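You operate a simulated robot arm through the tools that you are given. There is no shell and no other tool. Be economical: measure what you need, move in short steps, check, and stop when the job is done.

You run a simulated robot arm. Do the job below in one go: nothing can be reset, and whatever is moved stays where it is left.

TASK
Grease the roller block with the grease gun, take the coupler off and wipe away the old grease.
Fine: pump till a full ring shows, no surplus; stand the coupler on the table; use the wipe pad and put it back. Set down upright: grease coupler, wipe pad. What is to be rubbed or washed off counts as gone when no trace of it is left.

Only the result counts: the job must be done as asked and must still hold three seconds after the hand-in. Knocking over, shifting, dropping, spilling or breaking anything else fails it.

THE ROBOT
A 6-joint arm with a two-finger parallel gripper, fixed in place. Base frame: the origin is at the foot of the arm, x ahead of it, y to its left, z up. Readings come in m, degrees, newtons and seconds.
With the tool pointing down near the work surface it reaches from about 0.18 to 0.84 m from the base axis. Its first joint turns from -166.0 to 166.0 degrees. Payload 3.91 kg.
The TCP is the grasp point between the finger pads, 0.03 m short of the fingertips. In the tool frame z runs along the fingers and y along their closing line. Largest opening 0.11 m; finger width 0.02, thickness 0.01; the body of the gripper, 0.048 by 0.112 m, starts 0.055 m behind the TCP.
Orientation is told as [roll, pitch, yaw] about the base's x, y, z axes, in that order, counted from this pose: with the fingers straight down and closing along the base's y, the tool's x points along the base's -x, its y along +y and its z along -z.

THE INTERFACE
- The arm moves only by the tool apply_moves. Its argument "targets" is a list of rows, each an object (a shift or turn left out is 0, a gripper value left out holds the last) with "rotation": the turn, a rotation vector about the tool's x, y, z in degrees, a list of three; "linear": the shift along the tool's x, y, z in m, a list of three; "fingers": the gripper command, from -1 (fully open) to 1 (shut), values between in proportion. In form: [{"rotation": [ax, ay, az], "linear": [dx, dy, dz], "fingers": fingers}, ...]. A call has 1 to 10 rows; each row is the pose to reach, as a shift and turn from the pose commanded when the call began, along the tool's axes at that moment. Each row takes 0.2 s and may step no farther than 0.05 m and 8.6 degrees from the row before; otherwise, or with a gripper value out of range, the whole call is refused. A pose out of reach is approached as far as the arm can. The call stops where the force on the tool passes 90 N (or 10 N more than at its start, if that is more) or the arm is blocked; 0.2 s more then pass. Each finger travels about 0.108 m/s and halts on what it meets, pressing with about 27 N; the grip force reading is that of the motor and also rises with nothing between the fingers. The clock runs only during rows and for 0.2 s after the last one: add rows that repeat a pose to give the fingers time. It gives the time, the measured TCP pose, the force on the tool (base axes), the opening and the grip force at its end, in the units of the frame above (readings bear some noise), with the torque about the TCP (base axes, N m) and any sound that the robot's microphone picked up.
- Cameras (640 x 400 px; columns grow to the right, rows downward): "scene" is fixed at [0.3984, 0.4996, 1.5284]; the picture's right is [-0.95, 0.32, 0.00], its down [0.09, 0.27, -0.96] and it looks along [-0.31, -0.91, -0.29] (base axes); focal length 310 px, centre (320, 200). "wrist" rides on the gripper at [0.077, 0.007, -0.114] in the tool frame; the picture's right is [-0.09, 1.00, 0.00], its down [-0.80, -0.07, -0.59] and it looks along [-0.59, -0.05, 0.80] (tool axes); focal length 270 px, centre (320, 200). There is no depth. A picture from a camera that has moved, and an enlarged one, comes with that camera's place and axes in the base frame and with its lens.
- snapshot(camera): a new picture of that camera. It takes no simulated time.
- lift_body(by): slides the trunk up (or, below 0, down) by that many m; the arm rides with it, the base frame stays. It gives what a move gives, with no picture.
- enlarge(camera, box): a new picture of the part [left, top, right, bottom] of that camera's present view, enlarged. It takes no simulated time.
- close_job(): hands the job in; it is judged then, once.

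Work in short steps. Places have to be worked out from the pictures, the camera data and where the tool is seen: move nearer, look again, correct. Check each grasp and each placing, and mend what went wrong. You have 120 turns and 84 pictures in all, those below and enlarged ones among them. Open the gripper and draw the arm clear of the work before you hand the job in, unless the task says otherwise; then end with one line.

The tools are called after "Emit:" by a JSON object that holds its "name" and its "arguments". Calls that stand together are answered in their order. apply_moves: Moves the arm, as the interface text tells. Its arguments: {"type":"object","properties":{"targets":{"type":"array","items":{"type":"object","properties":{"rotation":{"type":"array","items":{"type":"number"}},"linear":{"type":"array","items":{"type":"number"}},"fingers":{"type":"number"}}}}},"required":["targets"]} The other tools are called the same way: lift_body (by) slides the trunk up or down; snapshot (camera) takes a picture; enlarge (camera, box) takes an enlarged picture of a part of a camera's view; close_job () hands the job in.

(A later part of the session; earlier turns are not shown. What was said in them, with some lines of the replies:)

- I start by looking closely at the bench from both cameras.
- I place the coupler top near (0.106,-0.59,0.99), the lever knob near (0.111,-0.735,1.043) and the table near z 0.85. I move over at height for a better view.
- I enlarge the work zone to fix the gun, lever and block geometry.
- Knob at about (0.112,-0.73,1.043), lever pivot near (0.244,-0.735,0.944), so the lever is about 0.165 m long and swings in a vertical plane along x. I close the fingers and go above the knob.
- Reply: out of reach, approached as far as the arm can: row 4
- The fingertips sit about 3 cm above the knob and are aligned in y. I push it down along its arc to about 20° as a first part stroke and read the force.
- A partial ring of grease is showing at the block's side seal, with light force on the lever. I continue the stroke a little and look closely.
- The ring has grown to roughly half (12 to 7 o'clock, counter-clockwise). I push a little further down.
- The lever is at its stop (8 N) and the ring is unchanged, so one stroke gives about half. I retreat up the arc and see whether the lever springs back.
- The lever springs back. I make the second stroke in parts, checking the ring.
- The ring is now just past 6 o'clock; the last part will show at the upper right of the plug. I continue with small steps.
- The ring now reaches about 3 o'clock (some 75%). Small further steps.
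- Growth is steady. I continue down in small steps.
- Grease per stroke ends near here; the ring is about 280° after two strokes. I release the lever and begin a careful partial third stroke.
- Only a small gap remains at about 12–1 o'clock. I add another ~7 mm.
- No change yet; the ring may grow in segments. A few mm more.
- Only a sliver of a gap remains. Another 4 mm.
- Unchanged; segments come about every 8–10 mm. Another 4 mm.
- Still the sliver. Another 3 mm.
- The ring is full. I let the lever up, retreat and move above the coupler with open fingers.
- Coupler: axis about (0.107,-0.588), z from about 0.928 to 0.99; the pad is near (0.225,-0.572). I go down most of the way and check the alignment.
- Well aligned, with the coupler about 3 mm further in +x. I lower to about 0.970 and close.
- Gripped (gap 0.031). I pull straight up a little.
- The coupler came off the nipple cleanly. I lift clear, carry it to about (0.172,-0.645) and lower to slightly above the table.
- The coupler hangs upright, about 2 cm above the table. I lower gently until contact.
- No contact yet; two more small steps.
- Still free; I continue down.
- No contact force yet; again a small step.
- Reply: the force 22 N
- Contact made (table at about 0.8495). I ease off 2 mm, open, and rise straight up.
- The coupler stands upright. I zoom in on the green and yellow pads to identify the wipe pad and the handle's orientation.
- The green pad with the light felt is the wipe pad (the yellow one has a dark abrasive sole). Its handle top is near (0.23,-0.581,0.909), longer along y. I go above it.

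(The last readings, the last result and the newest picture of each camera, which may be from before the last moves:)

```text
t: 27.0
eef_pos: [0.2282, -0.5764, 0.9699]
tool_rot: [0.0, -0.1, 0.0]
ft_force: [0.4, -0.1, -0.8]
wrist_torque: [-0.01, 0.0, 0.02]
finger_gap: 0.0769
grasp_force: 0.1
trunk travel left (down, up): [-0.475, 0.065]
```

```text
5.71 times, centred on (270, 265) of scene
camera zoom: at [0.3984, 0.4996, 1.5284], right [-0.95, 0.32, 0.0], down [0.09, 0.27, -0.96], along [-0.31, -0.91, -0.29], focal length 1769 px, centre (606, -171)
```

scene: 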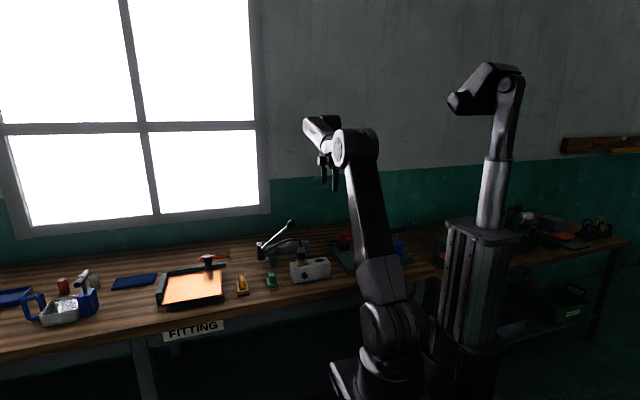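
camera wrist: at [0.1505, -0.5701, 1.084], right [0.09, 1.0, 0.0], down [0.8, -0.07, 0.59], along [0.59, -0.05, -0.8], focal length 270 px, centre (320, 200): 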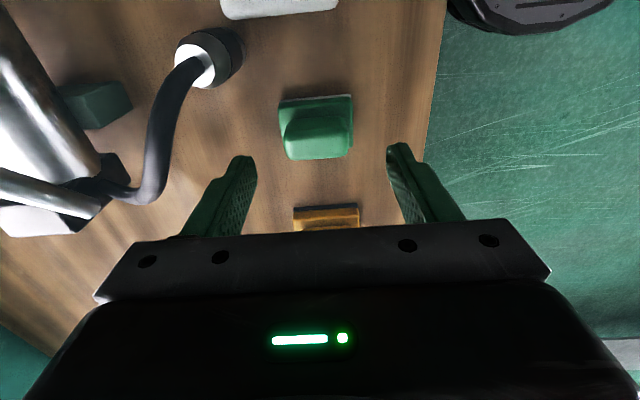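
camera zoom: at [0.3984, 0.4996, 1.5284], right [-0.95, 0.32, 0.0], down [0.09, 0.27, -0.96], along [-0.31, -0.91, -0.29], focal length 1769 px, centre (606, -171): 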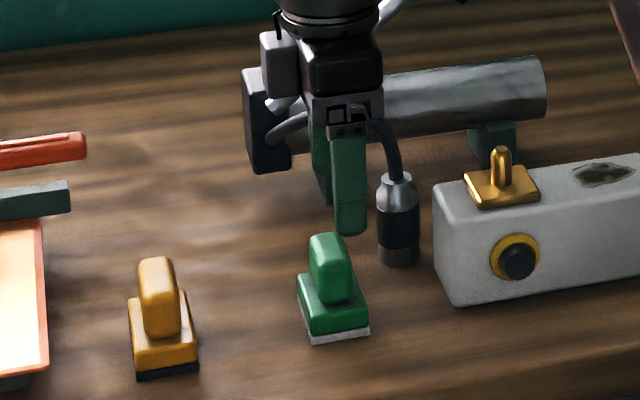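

Aligned. I lower to TCP 0.914 (tips just above the pad's base) and close on the handle.

Emit:
{"name": "apply_moves", "arguments": {"targets": [{"linear": [-0.001, -0.002, 0.03]}, {"linear": [-0.001, -0.002, 0.05]}, {"linear": [-0.001, -0.002, 0.056]}, {"linear": [-0.001, -0.002, 0.056], "fingers": 0.3}, {"linear": [-0.001, -0.002, 0.056], "fingers": 1}, {"linear": [-0.001, -0.002, 0.056], "fingers": 1}]}}

Emit:
{"name": "enlarge", "arguments": {"camera": "scene", "box": [230, 230, 310, 300]}}

```text
t: 28.4
eef_pos: [0.2288, -0.5797, 0.9131]
tool_rot: [0.0, 0.0, 0.0]
ft_force: [-0.4, 0.5, 0.9]
wrist_torque: [0.01, 0.03, -0.01]
finger_gap: 0.0474
grasp_force: 27.0
trunk travel left (down, up): [-0.475, 0.065]
```

```text
5.71 times, centred on (270, 265) of scene
camera zoom: at [0.3984, 0.4996, 1.5284], right [-0.95, 0.32, 0.0], down [0.09, 0.27, -0.96], along [-0.31, -0.91, -0.29], focal length 1769 px, centre (606, -171)
```

zoom: 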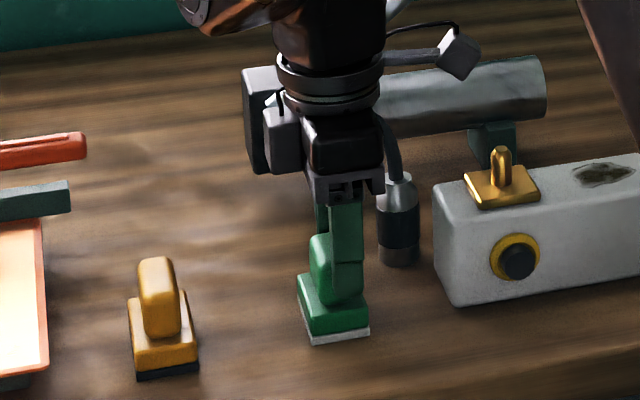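

Pad gripped (gap 0.047); its home pose is TCP (0.2288,-0.5797,0.913). The grease spot is centred at about (0.031,-0.59). I lift, carry the pad over the nipple and stop above the spot.

Emit:
{"name": "apply_moves", "arguments": {"targets": [{"linear": [0, 0, -0.04]}, {"linear": [0, 0, -0.08]}, {"linear": [0, 0, -0.12]}, {"linear": [0, 0, -0.16]}, {"linear": [0.05, -0.003, -0.16]}, {"linear": [0.1, -0.006, -0.16]}, {"linear": [0.15, -0.009, -0.16]}, {"linear": [0.198, -0.009, -0.16]}, {"linear": [0.198, -0.009, -0.12]}, {"linear": [0.198, -0.009, -0.1]}]}}

Emit:
{"name": "snapshot", "arguments": {"camera": "wrist"}}

Emit:
{"name": "enlarge", "arguments": {"camera": "scene", "box": [265, 210, 365, 300]}}

```text
t: 30.6
eef_pos: [0.027, -0.5911, 1.013]
tool_rot: [0.1, 0.0, 0.0]
ft_force: [-0.1, -0.4, -1.6]
wrist_torque: [0.0, 0.0, -0.01]
finger_gap: 0.0477
grasp_force: 27.4
trunk travel left (down, up): [-0.475, 0.065]
```

```text
41 pictures are left
camera wrist: at [-0.0501, -0.5844, 1.1269], right [0.09, 1.0, 0.0], down [0.8, -0.07, 0.59], along [0.59, -0.05, -0.8], focal length 270 px, centre (320, 200)
```

wrist: 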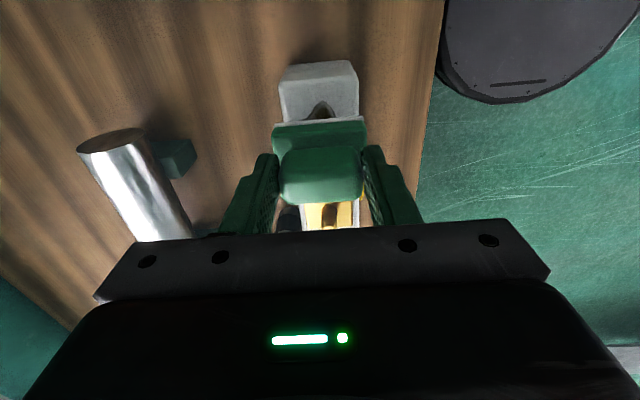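

```text
4.44 times, centred on (315, 255) of scene
camera zoom: at [0.3984, 0.4996, 1.5284], right [-0.95, 0.32, 0.0], down [0.09, 0.27, -0.96], along [-0.31, -0.91, -0.29], focal length 1376 px, centre (342, -44)
```

zoom: 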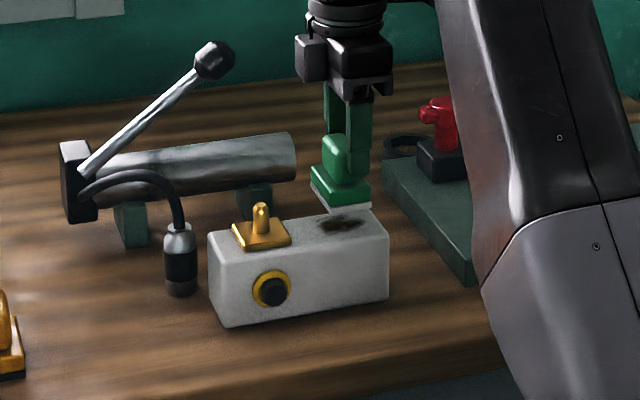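

The pad is over the spot. I lower towards contact.

Emit:
{"name": "apply_moves", "arguments": {"targets": [{"linear": [0, 0, 0.012]}, {"linear": [0, 0, 0.02]}, {"linear": [0, 0, 0.023]}]}}

```text
t: 31.4
eef_pos: [0.0283, -0.5889, 0.9904]
tool_rot: [0.0, 0.0, 0.0]
ft_force: [0.4, 0.1, -1.3]
wrist_torque: [0.01, 0.0, -0.03]
finger_gap: 0.0473
grasp_force: 26.6
trunk travel left (down, up): [-0.475, 0.065]
```

No contact yet; further down.

Emit:
{"name": "apply_moves", "arguments": {"targets": [{"linear": [0, 0, 0.0015]}, {"linear": [0, 0, 0.003]}]}}

```text
t: 32.0
eef_pos: [0.0287, -0.5906, 0.9857]
tool_rot: [0.0, -0.1, 0.0]
ft_force: [0.2, 0.1, -1.9]
wrist_torque: [0.03, 0.01, 0.0]
finger_gap: 0.0475
grasp_force: 26.9
trunk travel left (down, up): [-0.475, 0.065]
```

Still free; further down.

Emit:
{"name": "apply_moves", "arguments": {"targets": [{"linear": [0, 0, 0.0015]}, {"linear": [0, 0, 0.003]}]}}

```text
t: 32.6
eef_pos: [0.0279, -0.5901, 0.9835]
tool_rot: [0.0, 0.0, -0.1]
ft_force: [0.2, 0.2, -2.4]
wrist_torque: [0.0, 0.0, -0.02]
finger_gap: 0.0475
grasp_force: 27.0
trunk travel left (down, up): [-0.475, 0.065]
```

Emit:
{"name": "apply_moves", "arguments": {"targets": [{"linear": [0, 0, 0.0015]}, {"linear": [0, 0, 0.003]}]}}

Emit:
{"name": "enlarge", "arguments": {"camera": "scene", "box": [310, 230, 360, 280]}}

```text
t: 33.2
eef_pos: [0.0296, -0.5888, 0.9832]
tool_rot: [-0.2, 0.0, 0.0]
ft_force: [-1.7, -5.0, 16.6]
wrist_torque: [0.13, 0.0, 0.0]
finger_gap: 0.0475
grasp_force: 27.4
trunk travel left (down, up): [-0.475, 0.065]
```

```text
8.00 times, centred on (335, 255) of scene
camera zoom: at [0.3984, 0.4996, 1.5284], right [-0.95, 0.32, 0.0], down [0.09, 0.27, -0.96], along [-0.31, -0.91, -0.29], focal length 2476 px, centre (200, -240)
```

zoom: 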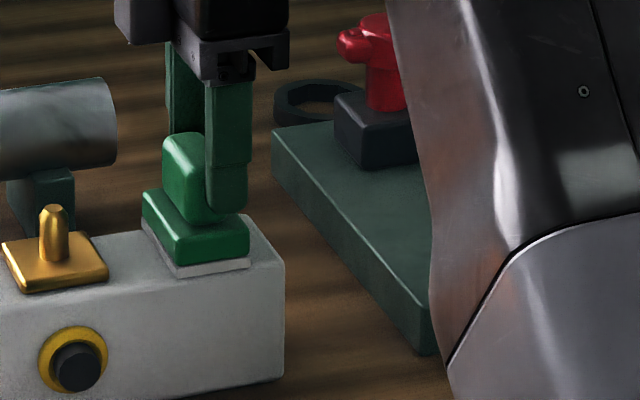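

Contact at about 16 N. I ease slightly and rub back and forth along x, staying short of the nipple plate.

Emit:
{"name": "apply_moves", "arguments": {"targets": [{"linear": [0.01, 0, -0.0006]}, {"linear": [0.018, 0, -0.0006]}, {"linear": [0.005, 0, -0.0006]}, {"linear": [-0.01, 0, -0.0006]}, {"linear": [-0.024, 0, -0.0006]}, {"linear": [-0.01, 0, -0.0006]}, {"linear": [0.005, 0, -0.0006]}, {"linear": [0.018, 0, -0.0006]}, {"linear": [0.008, 0, -0.0006]}, {"linear": [0, 0, -0.0006]}]}}

Emit:
{"name": "enlarge", "arguments": {"camera": "scene", "box": [285, 230, 360, 290]}}

```text
t: 35.4
eef_pos: [0.0282, -0.5857, 0.9843]
tool_rot: [-0.1, 0.1, -0.1]
ft_force: [-5.8, -0.8, 16.9]
wrist_torque: [-0.05, 0.29, -0.02]
finger_gap: 0.0475
grasp_force: 26.8
trunk travel left (down, up): [-0.475, 0.065]
```

```text
6.67 times, centred on (322, 260) of scene
camera zoom: at [0.3984, 0.4996, 1.5284], right [-0.95, 0.32, 0.0], down [0.09, 0.27, -0.96], along [-0.31, -0.91, -0.29], focal length 2063 px, centre (303, -200)
```

zoom: 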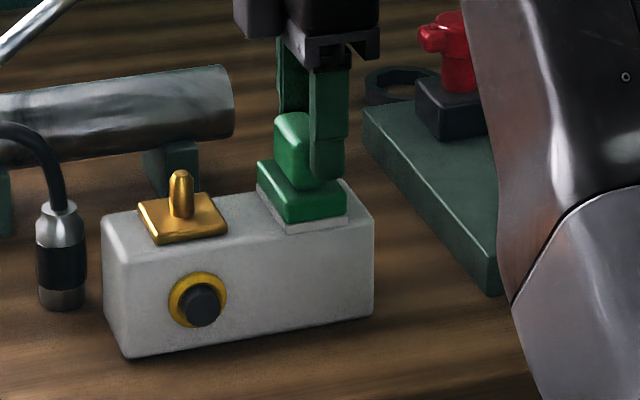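

The block seems unmoved. I lift the pad and look at the surface.

Emit:
{"name": "apply_moves", "arguments": {"targets": [{"linear": [0, 0, -0.02]}, {"linear": [0, 0, -0.06]}, {"linear": [0, 0, -0.1]}, {"linear": [0, 0, -0.1]}]}}

Emit:
{"name": "enlarge", "arguments": {"camera": "scene", "box": [285, 230, 360, 290]}}

Emit:
{"name": "snapshot", "arguments": {"camera": "wrist"}}

```text
t: 36.4
eef_pos: [0.0302, -0.5881, 1.0828]
tool_rot: [-0.1, 0.0, 0.0]
ft_force: [-0.5, -0.4, -2.6]
wrist_torque: [0.0, 0.03, 0.0]
finger_gap: 0.0475
grasp_force: 26.6
trunk travel left (down, up): [-0.475, 0.065]
```

```text
6.67 times, centred on (322, 260) of scene
camera zoom: at [0.3984, 0.4996, 1.5284], right [-0.95, 0.32, 0.0], down [0.09, 0.27, -0.96], along [-0.31, -0.91, -0.29], focal length 2063 px, centre (303, -200)
```

zoom: 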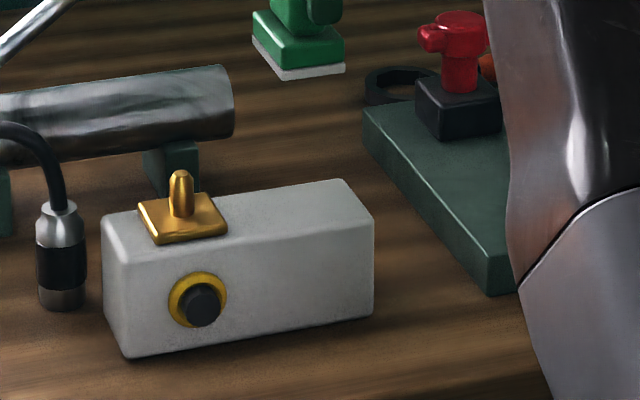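

```text
36 pictures are left
camera wrist: at [-0.0475, -0.5821, 1.1978], right [0.09, 1.0, 0.0], down [0.8, -0.07, 0.59], along [0.59, -0.05, -0.8], focal length 270 px, centre (320, 200)
```

wrist: 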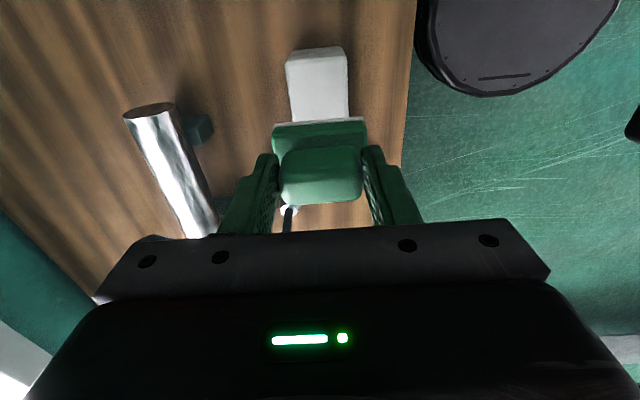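

The spot looks gone. I verify at the highest zoom, using the earlier box so that any block shift would show.

Emit:
{"name": "enlarge", "arguments": {"camera": "scene", "box": [290, 250, 330, 285]}}

Emit:
{"name": "enlarge", "arguments": {"camera": "wrist", "box": [275, 35, 360, 125]}}

```text
11.43 times, centred on (310, 268) of scene
camera zoom: at [0.3984, 0.4996, 1.5284], right [-0.95, 0.32, 0.0], down [0.09, 0.27, -0.96], along [-0.31, -0.91, -0.29], focal length 3537 px, centre (434, -571)
```

zoom: 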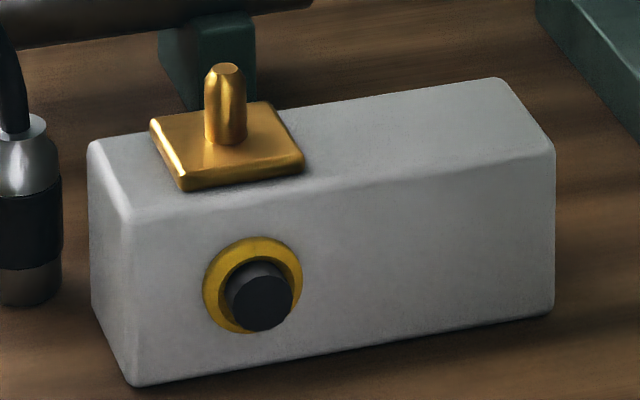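

```text
4.44 times, centred on (318, 80) of wrist
camera zoom: at [-0.0475, -0.5821, 1.1978], right [0.09, 1.0, 0.0], down [0.8, -0.07, 0.59], along [0.59, -0.05, -0.8], focal length 1201 px, centre (331, 733)
```

zoom: 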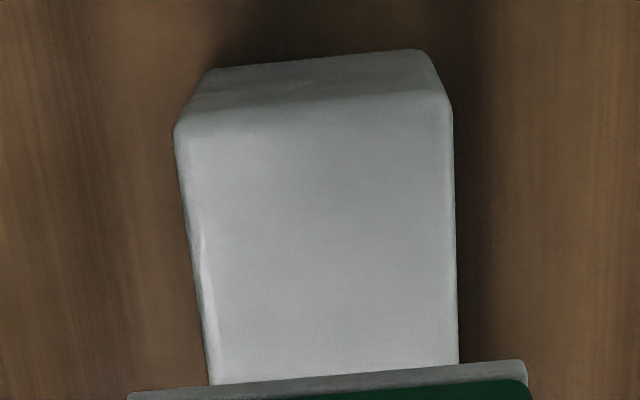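

Spotless, and the block has not moved. I carry the pad back to its home and stop 1 cm above the table.

Emit:
{"name": "apply_moves", "arguments": {"targets": [{"linear": [-0.04, 0.002, 0]}, {"linear": [-0.08, 0.004, 0]}, {"linear": [-0.12, 0.006, 0]}, {"linear": [-0.16, 0.008, 0]}, {"linear": [-0.198, 0.009, 0]}, {"linear": [-0.198, 0.009, 0.04]}, {"linear": [-0.198, 0.009, 0.08]}, {"linear": [-0.198, 0.009, 0.12]}, {"linear": [-0.198, 0.009, 0.15]}, {"linear": [-0.198, 0.009, 0.158]}]}}

Emit:
{"name": "enlarge", "arguments": {"camera": "scene", "box": [230, 230, 310, 300]}}

```text
t: 38.6
eef_pos: [0.2264, -0.5777, 0.9231]
tool_rot: [0.0, 0.1, 0.0]
ft_force: [-0.5, 0.2, -1.3]
wrist_torque: [-0.01, 0.0, 0.01]
finger_gap: 0.0474
grasp_force: 27.3
trunk travel left (down, up): [-0.475, 0.065]
```

```text
5.71 times, centred on (270, 265) of scene
camera zoom: at [0.3984, 0.4996, 1.5284], right [-0.95, 0.32, 0.0], down [0.09, 0.27, -0.96], along [-0.31, -0.91, -0.29], focal length 1769 px, centre (606, -171)
```

zoom: 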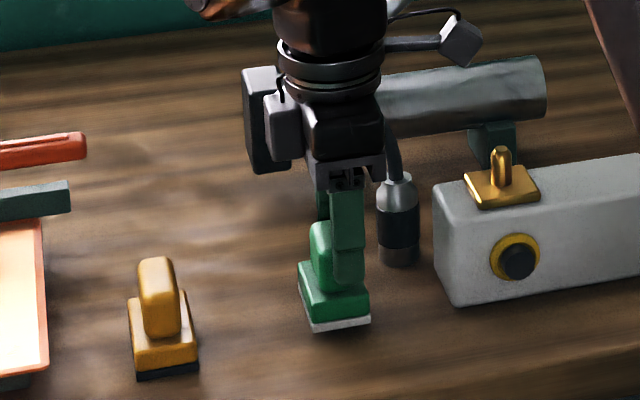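

The pad is right above its place. I lower the last centimetre gently.

Emit:
{"name": "apply_moves", "arguments": {"targets": [{"linear": [0, 0, 0.004]}, {"linear": [0, 0, 0.007]}, {"linear": [0, 0, 0.009]}]}}

```text
t: 39.4
eef_pos: [0.228, -0.5792, 0.9151]
tool_rot: [-0.1, 0.0, 0.0]
ft_force: [-0.1, -0.2, -1.0]
wrist_torque: [0.02, 0.01, -0.02]
finger_gap: 0.0472
grasp_force: 27.2
trunk travel left (down, up): [-0.475, 0.065]
```

Emit:
{"name": "apply_moves", "arguments": {"targets": [{"linear": [0, 0, 0.001]}, {"linear": [0, 0, 0.002]}]}}

Emit:
{"name": "enlarge", "arguments": {"camera": "scene", "box": [230, 262, 300, 302]}}

```text
t: 40.0
eef_pos: [0.2291, -0.5788, 0.9141]
tool_rot: [0.0, -0.1, 0.0]
ft_force: [-0.5, 0.6, -1.4]
wrist_torque: [-0.01, -0.01, 0.01]
finger_gap: 0.0472
grasp_force: 27.3
trunk travel left (down, up): [-0.475, 0.065]
```

```text
9.14 times, centred on (265, 282) of scene
camera zoom: at [0.3984, 0.4996, 1.5284], right [-0.95, 0.32, 0.0], down [0.09, 0.27, -0.96], along [-0.31, -0.91, -0.29], focal length 2830 px, centre (823, -550)
```

zoom: 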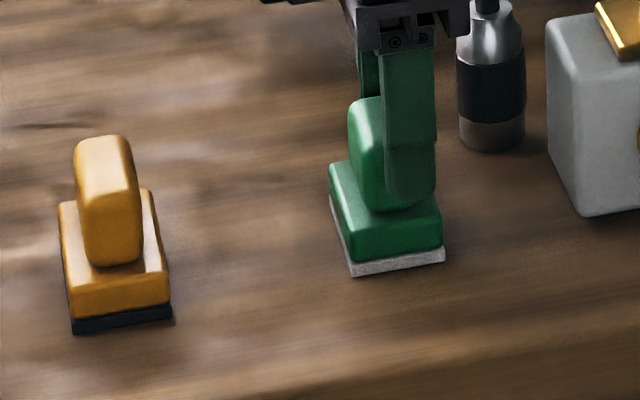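

The pad matches its original pixels, on or just above the table. One more millimetre, checking the force.

Emit:
{"name": "apply_moves", "arguments": {"targets": [{"linear": [0, 0, 0.001]}]}}

```text
t: 40.4
eef_pos: [0.2286, -0.5801, 0.9125]
tool_rot: [0.0, 0.0, 0.0]
ft_force: [-0.4, -0.1, 0.3]
wrist_torque: [0.03, 0.07, -0.01]
finger_gap: 0.0473
grasp_force: 27.0
trunk travel left (down, up): [-0.475, 0.065]
```

Light contact. I open gently, rise straight up and withdraw.

Emit:
{"name": "apply_moves", "arguments": {"targets": [{"linear": [0, 0, 0], "fingers": 0.0}, {"linear": [0, 0, 0], "fingers": -0.3}, {"linear": [0, 0, 0], "fingers": -0.3}, {"linear": [0, 0, -0.03]}, {"linear": [0, 0, -0.07]}, {"linear": [0, 0, -0.12]}, {"linear": [0, 0, -0.17]}, {"linear": [0, 0.03, -0.21]}, {"linear": [0, 0.07, -0.24]}, {"linear": [0, 0.1, -0.26]}]}}

Emit:
{"name": "enlarge", "arguments": {"camera": "scene", "box": [225, 210, 345, 300]}}

Emit:
{"name": "enlarge", "arguments": {"camera": "scene", "box": [230, 262, 300, 302]}}

Emit:
{"name": "snapshot", "arguments": {"camera": "scene"}}

```text
t: 42.6
eef_pos: [0.2315, -0.4793, 1.1711]
tool_rot: [0.0, 0.0, 0.0]
ft_force: [-0.5, 0.4, 0.5]
wrist_torque: [0.0, -0.01, -0.01]
finger_gap: 0.0713
grasp_force: 0.1
trunk travel left (down, up): [-0.475, 0.065]
```

```text
4.44 times, centred on (285, 255) of scene
camera zoom: at [0.3984, 0.4996, 1.5284], right [-0.95, 0.32, 0.0], down [0.09, 0.27, -0.96], along [-0.31, -0.91, -0.29], focal length 1376 px, centre (476, -44)
```

zoom: 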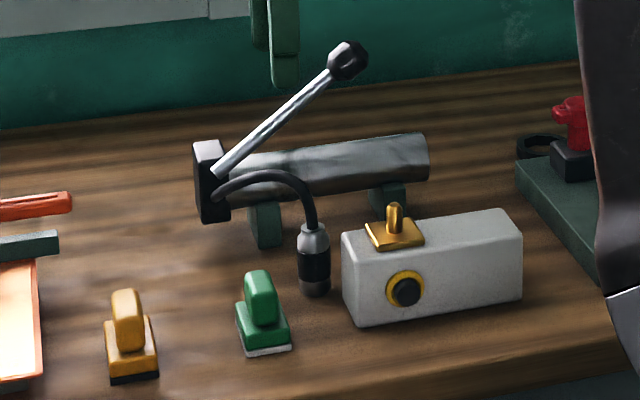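

```text
9.14 times, centred on (265, 282) of scene
camera zoom: at [0.3984, 0.4996, 1.5284], right [-0.95, 0.32, 0.0], down [0.09, 0.27, -0.96], along [-0.31, -0.91, -0.29], focal length 2830 px, centre (823, -550)
```

zoom: 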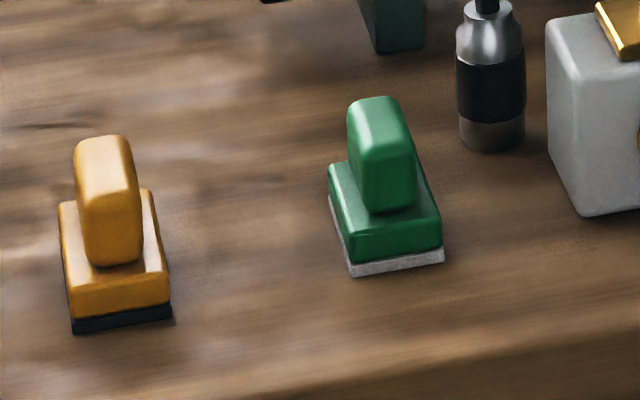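

```text
29 pictures are left
```

scene: 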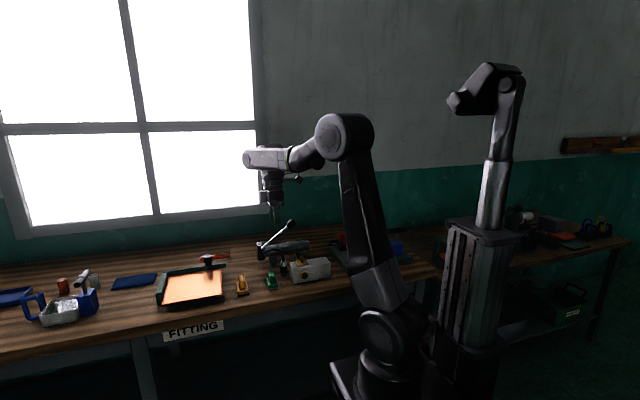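

Everything is as asked: full ring, coupler standing upright, spot wiped away, pad back in its place, arm clear. I hand in.

Emit:
{"name": "close_job", "arguments": {}}

```text
The job is handed in.
```

The roller block is greased to a full ring with no surplus. The coupler stands upright on the table, the old grease is wiped off with no trace left, and the wipe pad is back in its place.
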